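You operate a simulated robot arm through the tools that you are given. There is no shell and no other tool. Be economical: measure what you need, move in short steps, check, and stop when the job is done.

Carry out the task below with a simulated robot arm. There is one attempt and no reset: what you move stays moved.

TASK
Take the stiff brush and put it on the green saucer. Then fetch the rag and set it on top of the orange tub.
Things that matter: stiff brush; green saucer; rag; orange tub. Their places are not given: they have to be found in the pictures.

It is judged by the outcome, as a careful person would: the job done as asked, and still so three seconds after it is handed in. It fails if anything else is knocked over, pushed out of place, dropped, spilled or broken.

THE ROBOT
A 7-joint arm with a two-finger parallel gripper, fixed in place. Base frame: the origin is at the foot of the arm, x ahead of it, y to its left, z up; the work surface is at about z = 0. Lengths are in cm, angles in degrees, forces in N, time in s.
With the tool pointing down near the work surface it reaches from about 24 to 62 cm from the base axis. Its first joint turns from -66.0 to 66.0 degrees. Payload 2.6 kg.
Tool frame: the origin (TCP) lies between the finger pads and is the grasp point; the fingertips stand 3 cm ahead of it; z points along the fingers, y is the line along which they close. The gripper opens to 9.4 cm. The fingers are 2.8 cm wide and 1 cm thick; the gripper's body (5 by 9.6 cm) begins 5.5 cm behind the TCP.
Orientation is told as [roll, pitch, yaw] about the base's x, y, z axes, in that order, counted from this pose: with the fingers straight down and closing along the base's y, the tool's x points along the base's -x, its y along +y and its z along -z.

THE INTERFACE
- The arm moves only by the tool step_arm. Its argument "commands" is a list of rows, each an object of numbers (a shift or turn left out is 0, a gripper value left out holds the last): "ax", "ay", "az": the turn, a rotation vector about the base's x, y, z in degrees; "dx", "dy", "dz": the shift along the base's x, y, z in cm; "gripper": the opening, from 0 (shut) to 1 (fully open). In form: [{"ax": .., "ay": .., "az": .., "dx": .., "dy": .., "dz": .., "gripper": ..}, ...]. A call has 1 to 12 rows; each row is the pose to reach, as a shift and turn from the pose commanded when the call began. A row lasts 0.2 s, in which the tool goes at most 5 cm and 8.6 degrees; a call with a longer step from one row to the next is refused whole, and so is a gripper value outside its range. A pose out of reach is approached as far as the arm can. The call stops where the force on the tool passes 40 N (or 10 N more than at its start, if that is more) or the arm is blocked; 0.2 s more then pass. The fingers move at their own pace (about 7.2 cm/s each) and stop on an object; they squeeze with about 24 N. The grip force told is the motor's: it shows also when the fingers shut on nothing. Time passes only in rows, and 0.2 s behind the last, so rows that repeat a pose let the fingers close. It gives the time, the measured TCP pose, the force on the tool (base axes), the opening and the grip force at its end, in the units of the frame above (readings bear some noise), and new pictures: "pictures" is both (left out), scene, wrist or none.
- Cameras (640 x 400 px; columns grow to the right, rows downward): "scene" is fixed at [3.79, 44.12, 55.59]; the picture's right is [-0.73, -0.68, 0.00], its down [-0.45, 0.48, -0.75] and it looks along [0.51, -0.55, -0.66] (base axes); focal length 316 px, centre (320, 200). "wrist" rides on the gripper at [-3.7, 0, -5.8] in the tool frame; the picture's right is [0.00, -1.00, 0.00], its down [0.97, 0.00, -0.24] and it looks along [0.24, 0.00, 0.97] (tool axes); focal length 218 px, centre (320, 200).
- point_at(camera, pixels): for up to 12 pixels [column, row] of the newest picture of that camera ("zoom" is the newest enlarged one), the place [x, y, z] in the base frame of the surface seen there, good to about 0.3 cm. No time passes.
- inspect(camera, box): a new picture of the part [left, top, right, bottom] of that camera's present view, enlarged. No time passes.
- hand_in(): hands the job in; it is judged then, once.

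Work in short steps. Measure before you move; look again where a grasp or a placing could have gone wrong, and mend it. You have 80 turns and 120 pictures in all, the two below and enlarged ones among them. Open the gripper and draw the arm clear of the work before you hand the job in, unless the task says otherwise; then end with one line.

The tools are called after ">>>" by a JSON object that holds its "name" and its "arguments". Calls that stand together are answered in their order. step_arm: Moves the arm, as the interface text tells. Its arguments: {"type":"object","properties":{"commands":{"type":"array"},"pictures":{"type":"string","enum":["both","scene","wrist","none"]}},"required":["commands"]} The other tools are called the same way: point_at (camera, pixels) gives the place of the surface under pixels of a picture; inspect (camera, box) takes an enlarged picture of a part of a camera's view; hand_in () hands the job in.

At the start:

```text
time: 0.0
position: [35.16, 25.32, 24.56]
orientation: [0.1, -0.1, -0.1]
contact_force: [-0.2, 0.1, -0.1]
grip_width: 9.41
finger_force: 0.2
```

scene: 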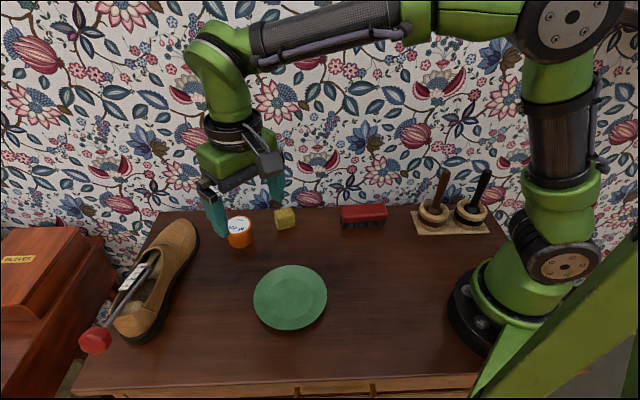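
wrist: 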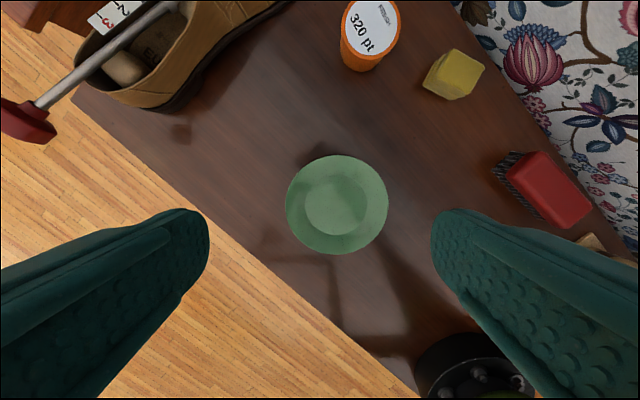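

I'll zoom in on the small objects to identify the brush, the rag and the tub, and measure them.

>>> {"name": "inspect", "arguments": {"camera": "scene", "box": [210, 160, 400, 280]}}

>>> {"name": "inspect", "arguments": {"camera": "scene", "box": [380, 150, 520, 250]}}

>>> {"name": "inspect", "arguments": {"camera": "wrist", "box": [320, 0, 640, 240]}}

>>> {"name": "point_at", "arguments": {"camera": "scene", "pixels": [[345, 209], [384, 208], [343, 224], [385, 222], [363, 212], [285, 212], [277, 224], [293, 222], [239, 224], [239, 242], [290, 297], [290, 350]]}}

>>> {"name": "point_at", "arguments": {"camera": "wrist", "pixels": [[535, 152], [593, 208], [555, 226], [508, 178], [550, 190], [446, 50], [484, 66], [466, 95], [428, 80], [371, 25], [337, 205], [337, 165]]}}

```text
3.33 times, centred on (305, 220) of scene
```

zoom: 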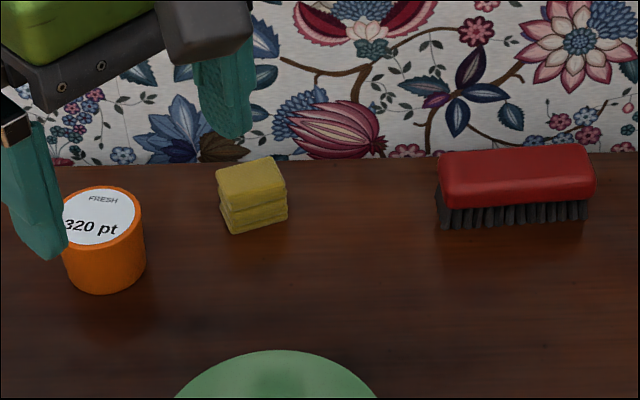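

```text
4.00 times, centred on (450, 200) of scene
```

zoom: 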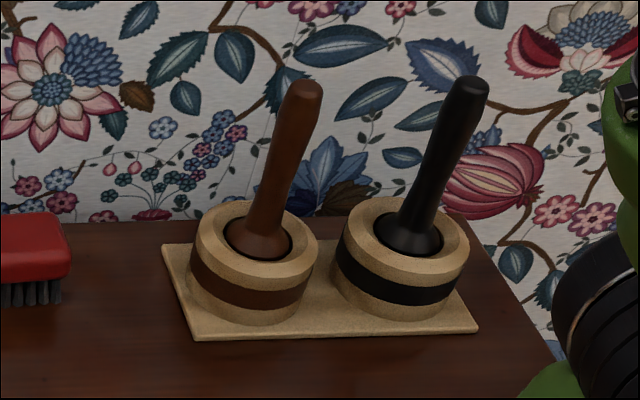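

```text
1.67 times, centred on (480, 120) of wrist
```

zoom: 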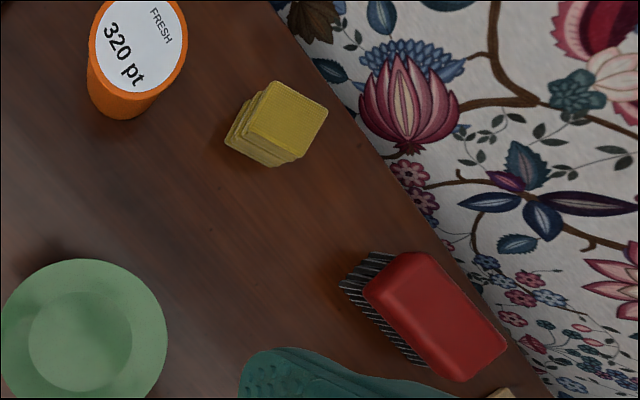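

```text
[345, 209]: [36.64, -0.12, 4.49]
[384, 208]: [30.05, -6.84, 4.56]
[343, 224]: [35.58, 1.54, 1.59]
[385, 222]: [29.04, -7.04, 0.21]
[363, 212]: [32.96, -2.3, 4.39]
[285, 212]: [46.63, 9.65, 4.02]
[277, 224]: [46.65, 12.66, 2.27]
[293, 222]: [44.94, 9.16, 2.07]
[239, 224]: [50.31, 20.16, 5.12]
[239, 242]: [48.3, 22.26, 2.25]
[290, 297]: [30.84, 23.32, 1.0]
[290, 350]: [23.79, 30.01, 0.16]
```

```text
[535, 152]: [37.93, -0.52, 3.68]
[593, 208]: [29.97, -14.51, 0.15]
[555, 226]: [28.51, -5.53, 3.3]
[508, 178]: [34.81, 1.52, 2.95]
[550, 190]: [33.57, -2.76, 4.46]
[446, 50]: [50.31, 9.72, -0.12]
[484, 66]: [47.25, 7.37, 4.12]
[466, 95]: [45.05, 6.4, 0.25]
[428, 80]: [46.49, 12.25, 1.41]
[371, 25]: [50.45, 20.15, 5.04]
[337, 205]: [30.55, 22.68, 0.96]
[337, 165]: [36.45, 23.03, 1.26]
```

The red brush is the stiff one and the yellow folded cloth is the rag. The wall looks close, so I'll measure the table's back edge, the wall and the brush outline more closely.

>>> {"name": "inspect", "arguments": {"camera": "scene", "box": [325, 190, 405, 240]}}

>>> {"name": "point_at", "arguments": {"camera": "scene", "pixels": [[320, 209], [325, 204], [325, 195], [325, 150], [400, 206], [400, 200], [400, 150], [260, 200], [263, 296], [318, 296], [290, 268], [290, 326]]}}

>>> {"name": "point_at", "arguments": {"camera": "zoom", "pixels": [[145, 142], [505, 130], [520, 200], [155, 225], [150, 170], [510, 150], [330, 145], [330, 200], [330, 290], [160, 305], [490, 280], [330, 170]]}}

```text
8.00 times, centred on (365, 215) of scene
```

zoom: 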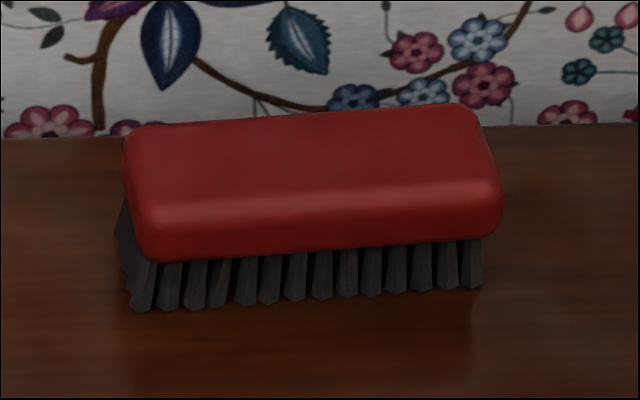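

```text
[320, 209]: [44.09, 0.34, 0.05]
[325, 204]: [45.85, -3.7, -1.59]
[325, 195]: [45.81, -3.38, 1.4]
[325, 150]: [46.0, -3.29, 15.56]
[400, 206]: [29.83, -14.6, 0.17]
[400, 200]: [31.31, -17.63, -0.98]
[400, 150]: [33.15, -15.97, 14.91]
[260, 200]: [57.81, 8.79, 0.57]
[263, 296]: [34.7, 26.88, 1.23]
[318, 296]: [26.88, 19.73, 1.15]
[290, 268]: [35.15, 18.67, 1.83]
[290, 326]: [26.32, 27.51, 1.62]
```

```text
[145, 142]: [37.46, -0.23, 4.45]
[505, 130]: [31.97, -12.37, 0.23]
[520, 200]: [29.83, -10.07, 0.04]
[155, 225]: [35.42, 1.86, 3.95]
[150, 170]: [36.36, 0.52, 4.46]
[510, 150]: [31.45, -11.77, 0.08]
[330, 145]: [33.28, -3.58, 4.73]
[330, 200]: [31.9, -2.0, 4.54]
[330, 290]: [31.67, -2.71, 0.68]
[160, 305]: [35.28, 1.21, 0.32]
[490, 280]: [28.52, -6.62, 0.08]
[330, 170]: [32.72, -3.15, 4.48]
```

The brush is centred near (32.7, -2.9) with its long axis at about 48° and the wall about 9.6 cm behind it, which leaves room for the fingers. I'll move above it at z ≈ 14, turned 48°.

>>> {"name": "step_arm", "arguments": {"commands": [{"dx": -0.3, "dy": -4, "dz": -1.5, "az": 6.8, "gripper": 1}, {"dx": -0.7, "dy": -8, "dz": -3, "az": 13.6}, {"dx": -1, "dy": -12, "dz": -4.5, "az": 20.4}, {"dx": -1.4, "dy": -16, "dz": -6, "az": 27.2}, {"dx": -1.7, "dy": -20, "dz": -7.5, "az": 34}, {"dx": -2.1, "dy": -24, "dz": -9, "az": 41}, {"dx": -2.5, "dy": -28.2, "dz": -10.5, "az": 48}, {"dx": -2.5, "dy": -28.2, "dz": -10.5, "az": 48}]}}

```text
time: 1.8
position: [32.88, -2.87, 13.99]
orientation: [0.1, -0.1, 48.0]
contact_force: [-0.7, -0.3, -0.6]
grip_width: 9.4
finger_force: 0.1
```

scene: 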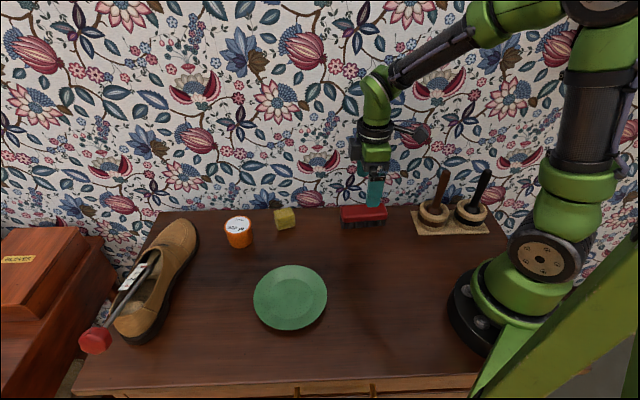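
wrist: 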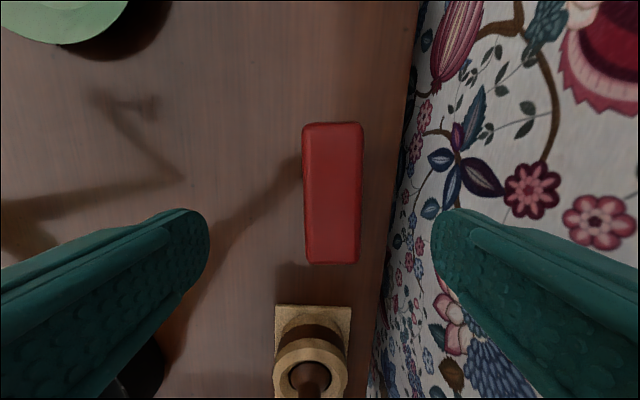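

The brush appears at cols 302–362, slightly right of centre. I'll measure its corners.

>>> {"name": "point_at", "arguments": {"camera": "wrist", "pixels": [[306, 192], [358, 192], [310, 130], [356, 130], [311, 256], [352, 256], [332, 192], [333, 126], [332, 260]]}}

```text
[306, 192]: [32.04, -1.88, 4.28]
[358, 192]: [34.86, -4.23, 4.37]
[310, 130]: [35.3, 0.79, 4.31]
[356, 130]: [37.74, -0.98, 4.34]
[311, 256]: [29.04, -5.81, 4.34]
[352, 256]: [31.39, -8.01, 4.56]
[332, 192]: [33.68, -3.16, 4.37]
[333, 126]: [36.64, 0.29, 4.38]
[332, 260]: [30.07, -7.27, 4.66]
```

The brush centre is about (33.4, -3.5). I'll shift slightly, then descend to z ≈ 3.7 and close the gripper.

>>> {"name": "step_arm", "arguments": {"commands": [{"dx": 0.5, "dy": -0.6, "dz": -3.5, "az": 1}, {"dx": 0.5, "dy": -0.6, "dz": -7, "az": 1}, {"dx": 0.5, "dy": -0.6, "dz": -10.3, "az": 1}, {"dx": 0.5, "dy": -0.6, "dz": -10.3, "az": 1}]}}

>>> {"name": "step_arm", "arguments": {"commands": [{"gripper": 0}, {"gripper": 0}, {"gripper": 0}, {"gripper": 0}]}}

```text
time: 2.8
position: [33.25, -3.52, 3.64]
orientation: [0.0, 0.0, 48.9]
contact_force: [0.7, -0.1, 0.1]
grip_width: 9.42
finger_force: 0.0
```

scene: 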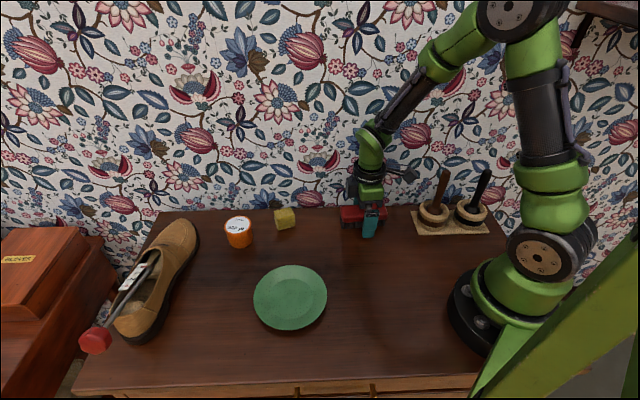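
wrist: 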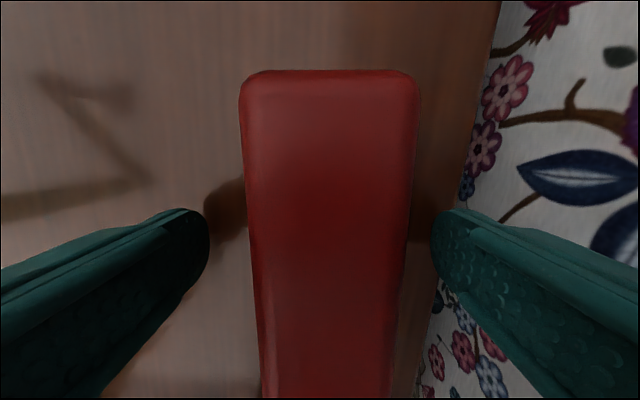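

```text
time: 3.8
position: [33.24, -3.56, 3.66]
orientation: [-0.1, 0.0, 49.0]
contact_force: [-0.2, -0.1, 0.5]
grip_width: 4.91
finger_force: 24.4
```

scene: 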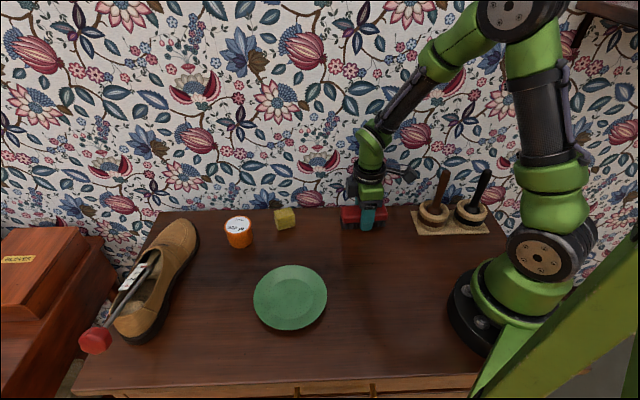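
wrist: 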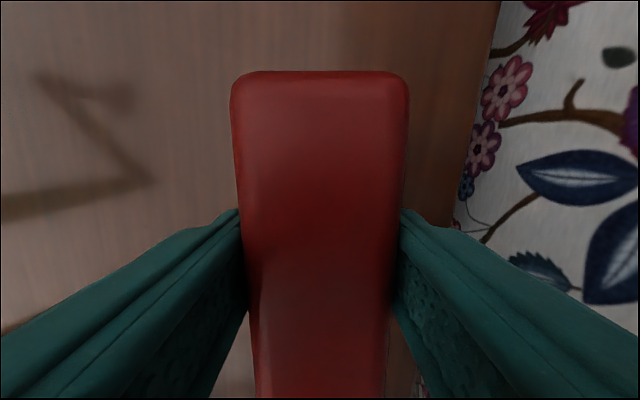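

The brush is gripped (width 4.9, 24 N). I'll lift it and carry it above the saucer centre at (30.7, 23.2).

>>> {"name": "step_arm", "arguments": {"commands": [{"dz": 3}, {"dz": 6.5}, {"dz": 9}, {"dx": -0.4, "dy": 4, "dz": 9}, {"dx": -0.8, "dy": 8, "dz": 9}, {"dx": -1.2, "dy": 12, "dz": 9}, {"dx": -1.6, "dy": 16, "dz": 9}, {"dx": -2, "dy": 20, "dz": 9}, {"dx": -2.3, "dy": 24, "dz": 9}, {"dx": -2.5, "dy": 26.7, "dz": 9}, {"dx": -2.5, "dy": 26.7, "dz": 9}]}}

```text
time: 6.2
position: [30.68, 23.38, 12.84]
orientation: [0.0, 0.0, 49.0]
contact_force: [0.5, 0.1, -1.0]
grip_width: 4.92
finger_force: 24.1
```

scene: 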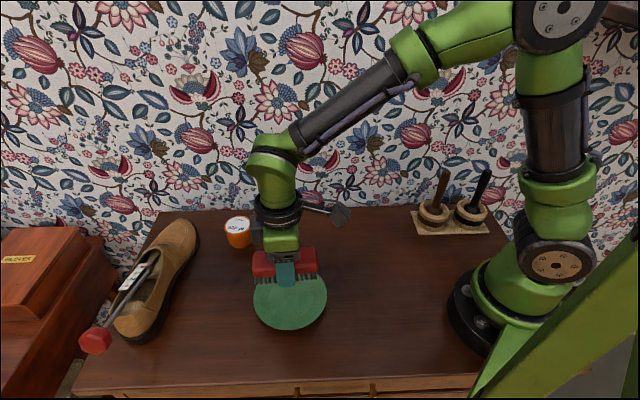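
wrist: 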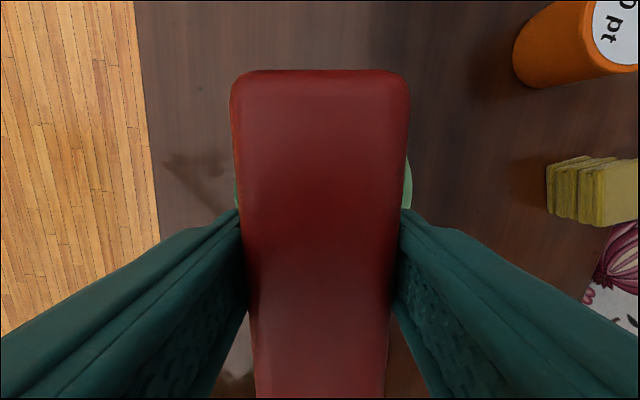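

The brush is over the saucer. I'll lower it slowly and watch for contact.

>>> {"name": "step_arm", "arguments": {"commands": [{"dz": -3}, {"dz": -5.5}, {"dz": -6.6}, {"dz": -6.9}, {"dz": -7.1}, {"dz": -7.1}]}}

>>> {"name": "inspect", "arguments": {"camera": "scene", "box": [220, 230, 360, 340]}}

```text
time: 7.6
position: [30.78, 23.13, 5.68]
orientation: [-0.1, 0.0, 48.9]
contact_force: [0.7, -0.7, 0.0]
grip_width: 4.86
finger_force: 23.9
```

scene: 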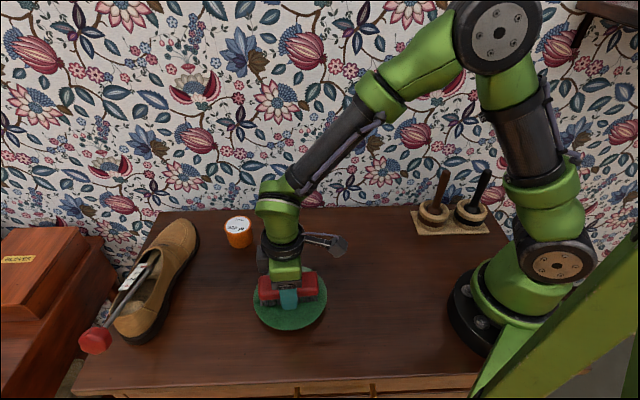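
wrist: 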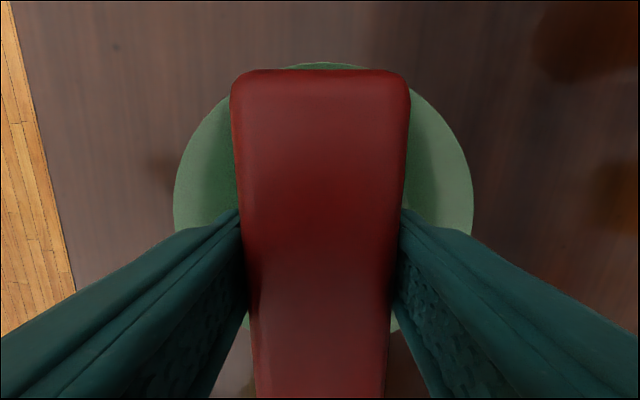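

```text
3.64 times, centred on (290, 285) of scene
```

zoom: 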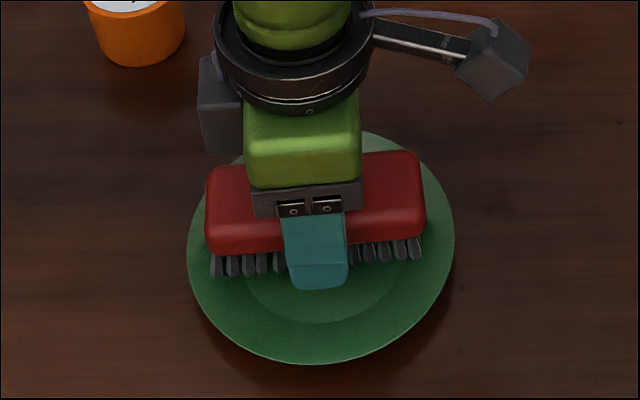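

The brush is well centred, so I'll keep lowering in small steps until it touches.

>>> {"name": "step_arm", "arguments": {"commands": [{"dz": -0.2}, {"dz": -0.4}, {"dz": -0.55}, {"dz": -0.55}], "pictures": "none"}}

```text
time: 8.6
position: [30.82, 23.19, 5.11]
orientation: [0.0, 0.0, 49.0]
contact_force: [0.3, -0.3, -1.3]
grip_width: 4.89
finger_force: 23.6
```

>>> {"name": "step_arm", "arguments": {"commands": [{"dz": -0.15}, {"dz": -0.3}, {"dz": -0.3}], "pictures": "none"}}

>>> {"name": "inspect", "arguments": {"camera": "scene", "box": [245, 255, 335, 335]}}

```text
time: 9.4
position: [30.81, 23.11, 4.87]
orientation: [-0.1, -0.1, 49.1]
contact_force: [-2.5, -4.7, 17.7]
grip_width: 4.9
finger_force: 23.9
```

```text
5.00 times, centred on (290, 295) of scene
```

zoom: 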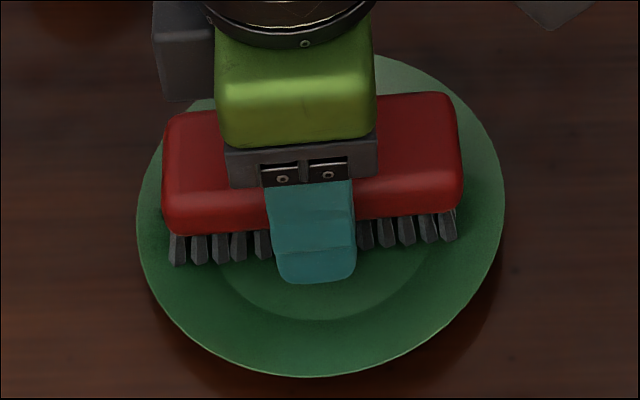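

Contact reads 17.7 N, so the brush is resting on the saucer. I'll ease up slightly, open the gripper partway and rise straight up.

>>> {"name": "step_arm", "arguments": {"commands": [{"dz": 0.1}, {"dz": 0.1, "gripper": 0.75}, {"dz": 0.1}, {"dz": 0.1}, {"dz": 2}, {"dz": 5}, {"dz": 9, "gripper": 1}, {"dz": 9}]}}

```text
time: 11.2
position: [30.81, 23.16, 13.78]
orientation: [0.0, 0.0, 49.1]
contact_force: [0.2, 0.1, -0.2]
grip_width: 9.4
finger_force: 0.1
```

scene: 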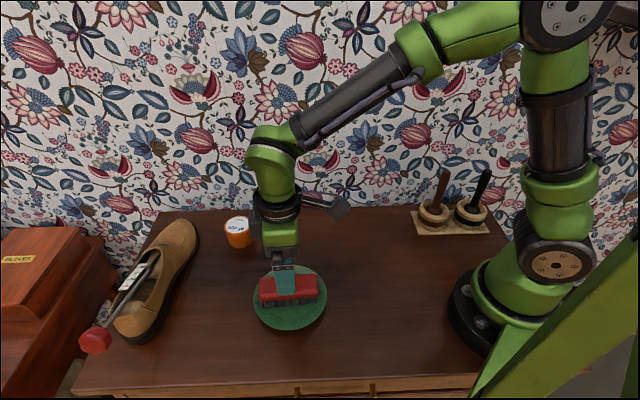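
wrist: 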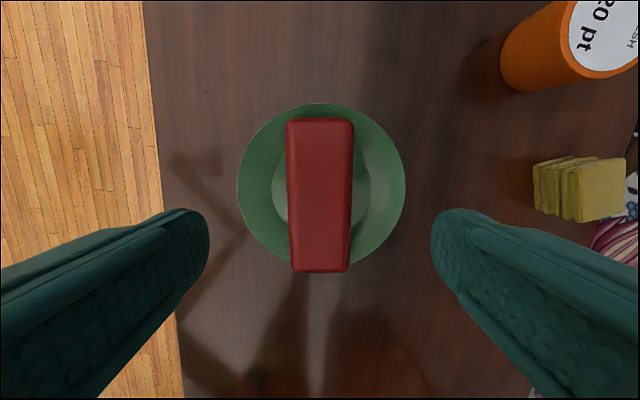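

The brush sits on the saucer. I'll move above the rag, which is near (46.6, 10.3), to look at it from there.

>>> {"name": "step_arm", "arguments": {"commands": [{"dx": 3.2, "dy": -2.6}, {"dx": 6.4, "dy": -5.2}, {"dx": 9.6, "dy": -7.8}, {"dx": 12.8, "dy": -10.4}, {"dx": 15.8, "dy": -12.9}, {"dx": 15.8, "dy": -12.9}]}}

```text
time: 12.6
position: [46.47, 10.28, 13.74]
orientation: [0.0, 0.0, 49.1]
contact_force: [-0.2, 0.6, 0.2]
grip_width: 9.4
finger_force: 0.0
```

scene: 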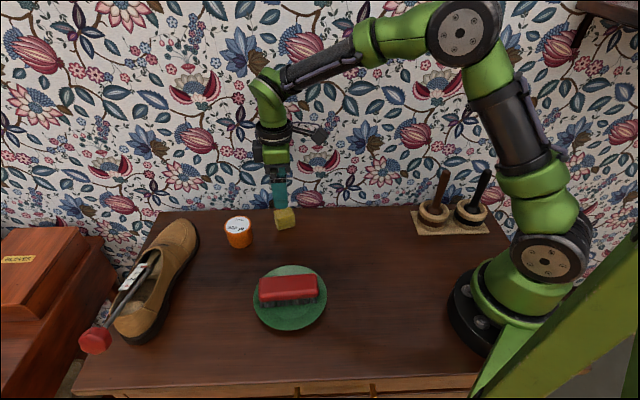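
wrist: 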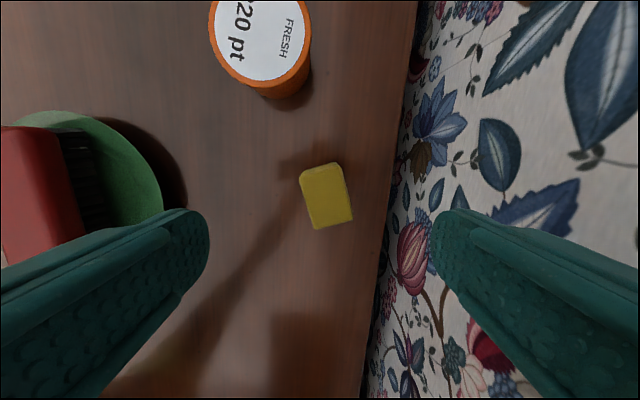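

The rag is at about (326, 196), tilted about 13°. I'll zoom in and measure its edges and the tub's rim.

>>> {"name": "inspect", "arguments": {"camera": "wrist", "box": [280, 150, 376, 240]}}

>>> {"name": "point_at", "arguments": {"camera": "wrist", "pixels": [[303, 178], [339, 168], [313, 224], [349, 214], [326, 196], [214, 30], [260, 30], [306, 40], [260, 76]]}}

>>> {"name": "inspect", "arguments": {"camera": "scene", "box": [210, 200, 310, 260]}}

>>> {"name": "point_at", "arguments": {"camera": "zoom", "pixels": [[180, 160], [110, 160], [245, 150], [180, 115], [180, 210], [180, 225]]}}

```text
4.44 times, centred on (328, 195) of wrist
```

zoom: 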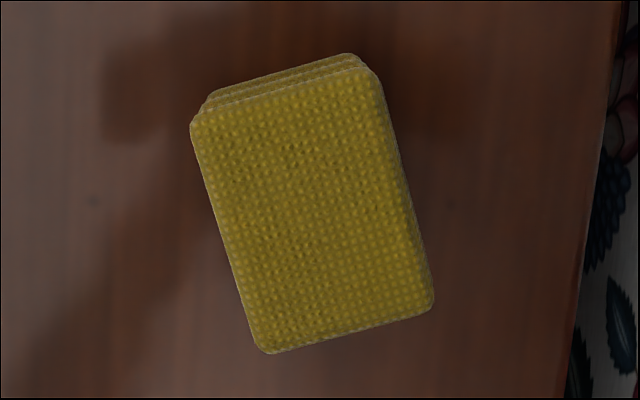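

```text
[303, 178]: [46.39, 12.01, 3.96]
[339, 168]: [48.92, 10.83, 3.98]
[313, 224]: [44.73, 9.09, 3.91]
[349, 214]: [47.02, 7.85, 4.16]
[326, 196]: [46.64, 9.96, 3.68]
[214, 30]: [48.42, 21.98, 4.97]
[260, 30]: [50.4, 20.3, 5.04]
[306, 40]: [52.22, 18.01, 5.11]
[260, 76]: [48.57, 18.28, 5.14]
```

```text
6.40 times, centred on (260, 230) of scene
```

zoom: 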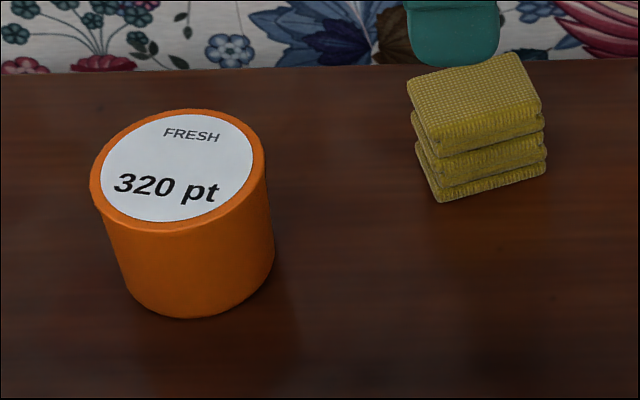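

```text
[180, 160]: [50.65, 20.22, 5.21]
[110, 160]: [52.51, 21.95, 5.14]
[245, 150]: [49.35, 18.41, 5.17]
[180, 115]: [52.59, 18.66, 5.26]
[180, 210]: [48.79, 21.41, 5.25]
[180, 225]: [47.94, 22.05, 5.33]
```

The rag is at (46.8, 10.0), long axis about 62°, top at z ≈ 4. The tub centre is (50.5, 20.2), top at z ≈ 5.2. I'll turn 13° more, descend with the fingertips just above the table, and close.

>>> {"name": "step_arm", "arguments": {"commands": [{"dx": 0.2, "dy": -0.3, "dz": -2, "az": 6.5}, {"dx": 0.3, "dy": -0.3, "dz": -5, "az": 13}, {"dx": 0.3, "dy": -0.3, "dz": -8.5, "az": 13}, {"dx": 0.3, "dy": -0.3, "dz": -10.3, "az": 13}, {"dx": 0.3, "dy": -0.3, "dz": -10.3, "az": 13}]}}

```text
time: 13.8
position: [46.88, 9.91, 3.5]
orientation: [-0.1, 0.0, 62.0]
contact_force: [1.5, -0.2, 0.2]
grip_width: 9.41
finger_force: 0.2
```

scene: 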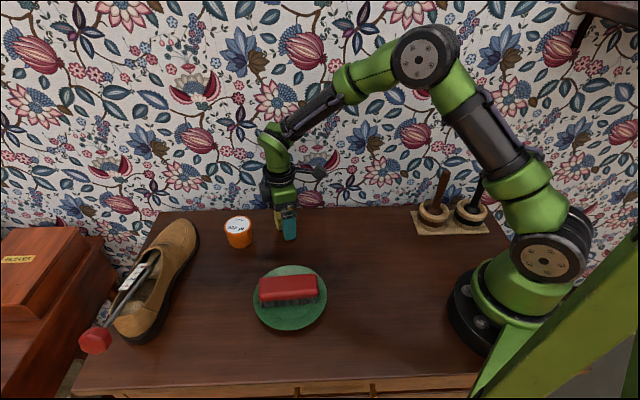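
wrist: 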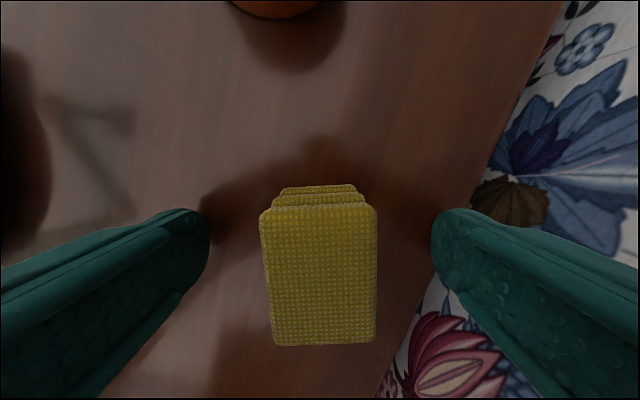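

The rag is aligned between the fingers, so I'll close on it.

>>> {"name": "step_arm", "arguments": {"commands": [{"gripper": 0}, {"gripper": 0}, {"gripper": 0}, {"gripper": 0}, {"gripper": 0}], "pictures": "none"}}

>>> {"name": "step_arm", "arguments": {"commands": [{"dz": 2}, {"dz": 5}, {"dz": 8.5}, {"dz": 8.5}]}}

```text
time: 15.0
position: [46.7, 9.88, 3.61]
orientation: [0.1, 0.0, 61.9]
contact_force: [0.3, -0.5, -0.1]
grip_width: 3.74
finger_force: 24.1
```

```text
time: 16.0
position: [46.92, 10.02, 12.23]
orientation: [0.1, 0.1, 62.0]
contact_force: [0.0, -0.2, -0.7]
grip_width: 3.73
finger_force: 24.0
```

scene: 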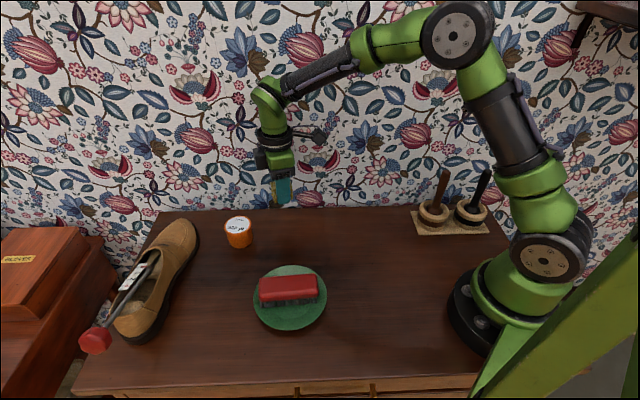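
wrist: 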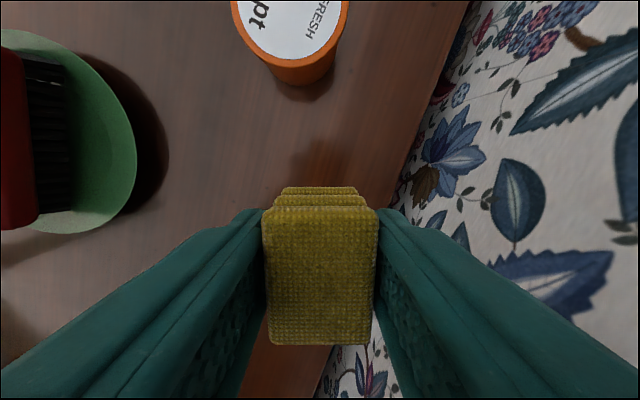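

All three layers of the rag came up. I'll carry it over the tub centre at z ≈ 12.

>>> {"name": "step_arm", "arguments": {"commands": [{"dx": 1.2, "dy": 3.4}, {"dx": 2.4, "dy": 6.8}, {"dx": 3.5, "dy": 10.2}, {"dx": 3.5, "dy": 10.2}, {"dx": 3.5, "dy": 10.2, "dz": -1.5}, {"dx": 3.5, "dy": 10.2, "dz": -2.6}, {"dx": 3.5, "dy": 10.2, "dz": -2.6}]}}

>>> {"name": "inspect", "arguments": {"camera": "scene", "box": [200, 190, 280, 260]}}

```text
time: 17.6
position: [50.37, 20.1, 9.41]
orientation: [0.0, 0.0, 62.0]
contact_force: [-0.1, 0.5, -0.4]
grip_width: 3.72
finger_force: 24.2
```

scene: 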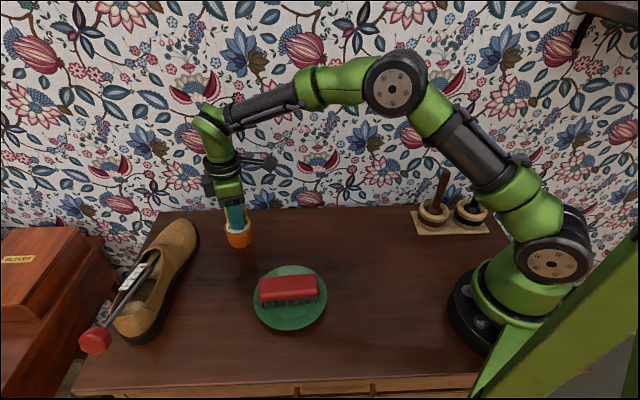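
wrist: 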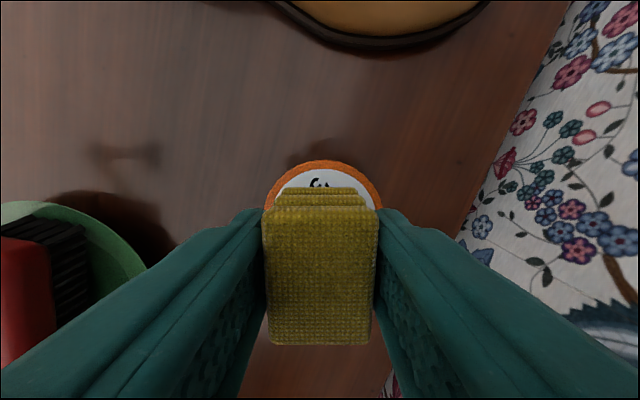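

```text
5.71 times, centred on (240, 225) of scene
```

zoom: 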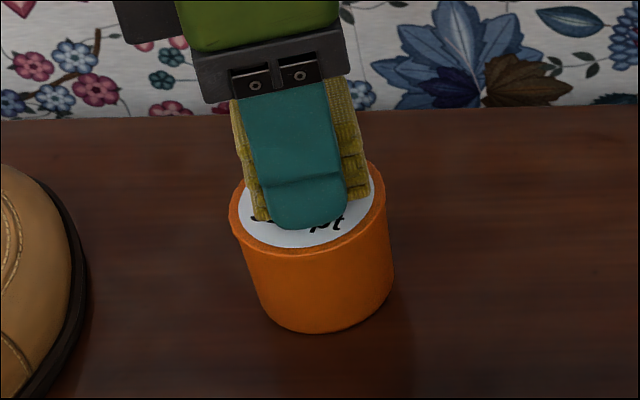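

The rag is centred over the tub. I'll lower it slowly until it touches.

>>> {"name": "step_arm", "arguments": {"commands": [{"dz": -0.2}, {"dz": -0.4}, {"dz": -0.6}, {"dz": -0.6}], "pictures": "none"}}

```text
time: 18.6
position: [50.39, 20.09, 8.82]
orientation: [-0.1, 0.0, 62.0]
contact_force: [-0.1, 1.1, -0.4]
grip_width: 3.74
finger_force: 24.2
```

>>> {"name": "step_arm", "arguments": {"commands": [{"dz": -0.1}, {"dz": -0.2}, {"dz": -0.2}], "pictures": "none"}}

```text
time: 19.4
position: [50.31, 20.12, 8.57]
orientation: [0.0, 0.0, 62.1]
contact_force: [0.3, 0.2, -0.6]
grip_width: 3.76
finger_force: 23.8
```

>>> {"name": "step_arm", "arguments": {"commands": [{"dz": -0.1}, {"dz": -0.15}, {"dz": -0.15}], "pictures": "none"}}

>>> {"name": "inspect", "arguments": {"camera": "scene", "box": [200, 190, 280, 260]}}

```text
time: 20.2
position: [50.35, 20.09, 8.51]
orientation: [0.0, 0.0, 62.0]
contact_force: [-1.1, -0.9, 2.5]
grip_width: 3.72
finger_force: 24.1
```

```text
5.71 times, centred on (240, 225) of scene
```

zoom: 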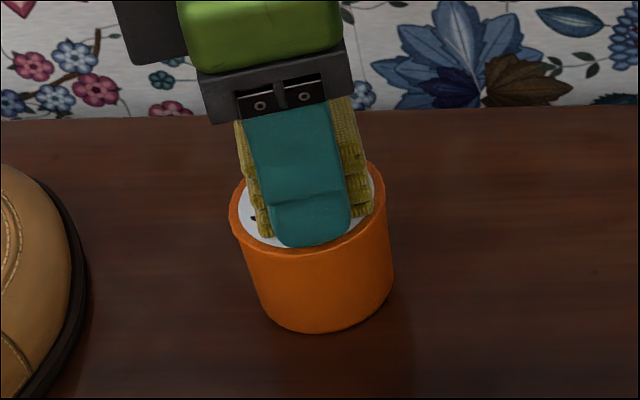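

The rag is touching the tub (2.5 N). I'll open partway and rise straight up.

>>> {"name": "step_arm", "arguments": {"commands": [{"gripper": 0.7}, {"dz": 0}, {"dz": 0}, {"dz": 1}, {"dz": 4}, {"dz": 8}, {"dz": 12}, {"dz": 12}]}}

>>> {"name": "inspect", "arguments": {"camera": "scene", "box": [200, 190, 340, 340]}}

```text
time: 22.0
position: [50.08, 20.11, 20.38]
orientation: [0.0, 0.1, 62.0]
contact_force: [0.5, 0.2, -0.6]
grip_width: 6.58
finger_force: 0.0
```

scene: 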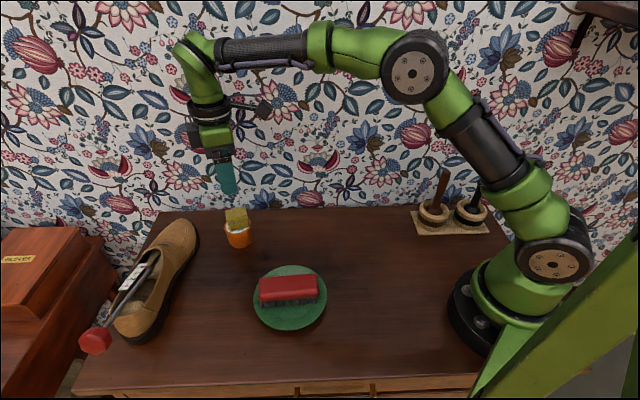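
wrist: 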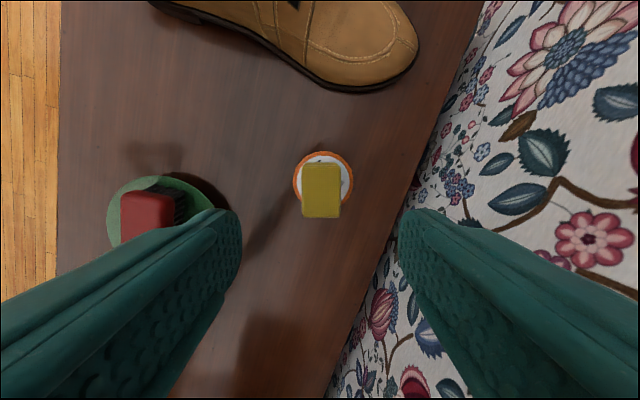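

```text
2.67 times, centred on (270, 265) of scene
```

zoom: 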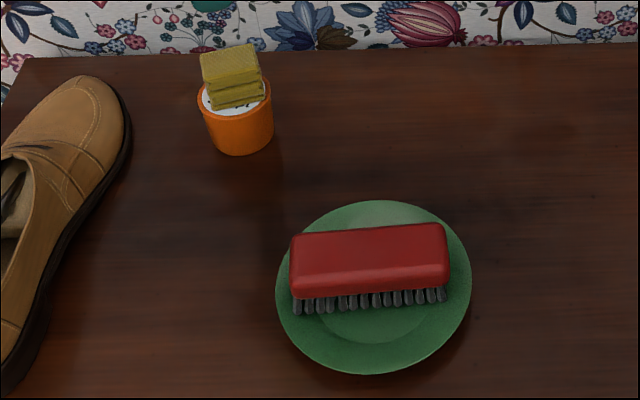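

Both objects rest where asked. I'll draw the arm clear and check once more.

>>> {"name": "step_arm", "arguments": {"commands": [{"dx": -2, "dy": -3, "dz": 2}, {"dx": -4, "dy": -6, "dz": 4}, {"dx": -6, "dy": -9, "dz": 5}, {"dx": -8, "dy": -12, "dz": 5, "gripper": 1}, {"dx": -8, "dy": -12, "dz": 5}, {"dx": -8, "dy": -12, "dz": 5}], "pictures": "scene"}}

```text
time: 23.4
position: [42.21, 8.22, 25.61]
orientation: [0.0, 0.0, 62.0]
contact_force: [-0.1, -0.7, 1.2]
grip_width: 9.41
finger_force: 0.2
```

scene: 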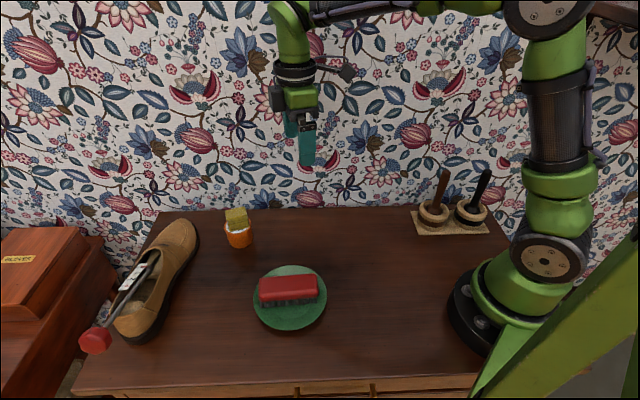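

The latest picture shows the brush on the saucer, the rag on the tub, and the arm clear, so I'm handing in.

>>> {"name": "hand_in", "arguments": {}}

```text
The job is handed in.
```

The stiff brush is on the green saucer and the rag is on top of the orange tub; nothing else on the table was moved.
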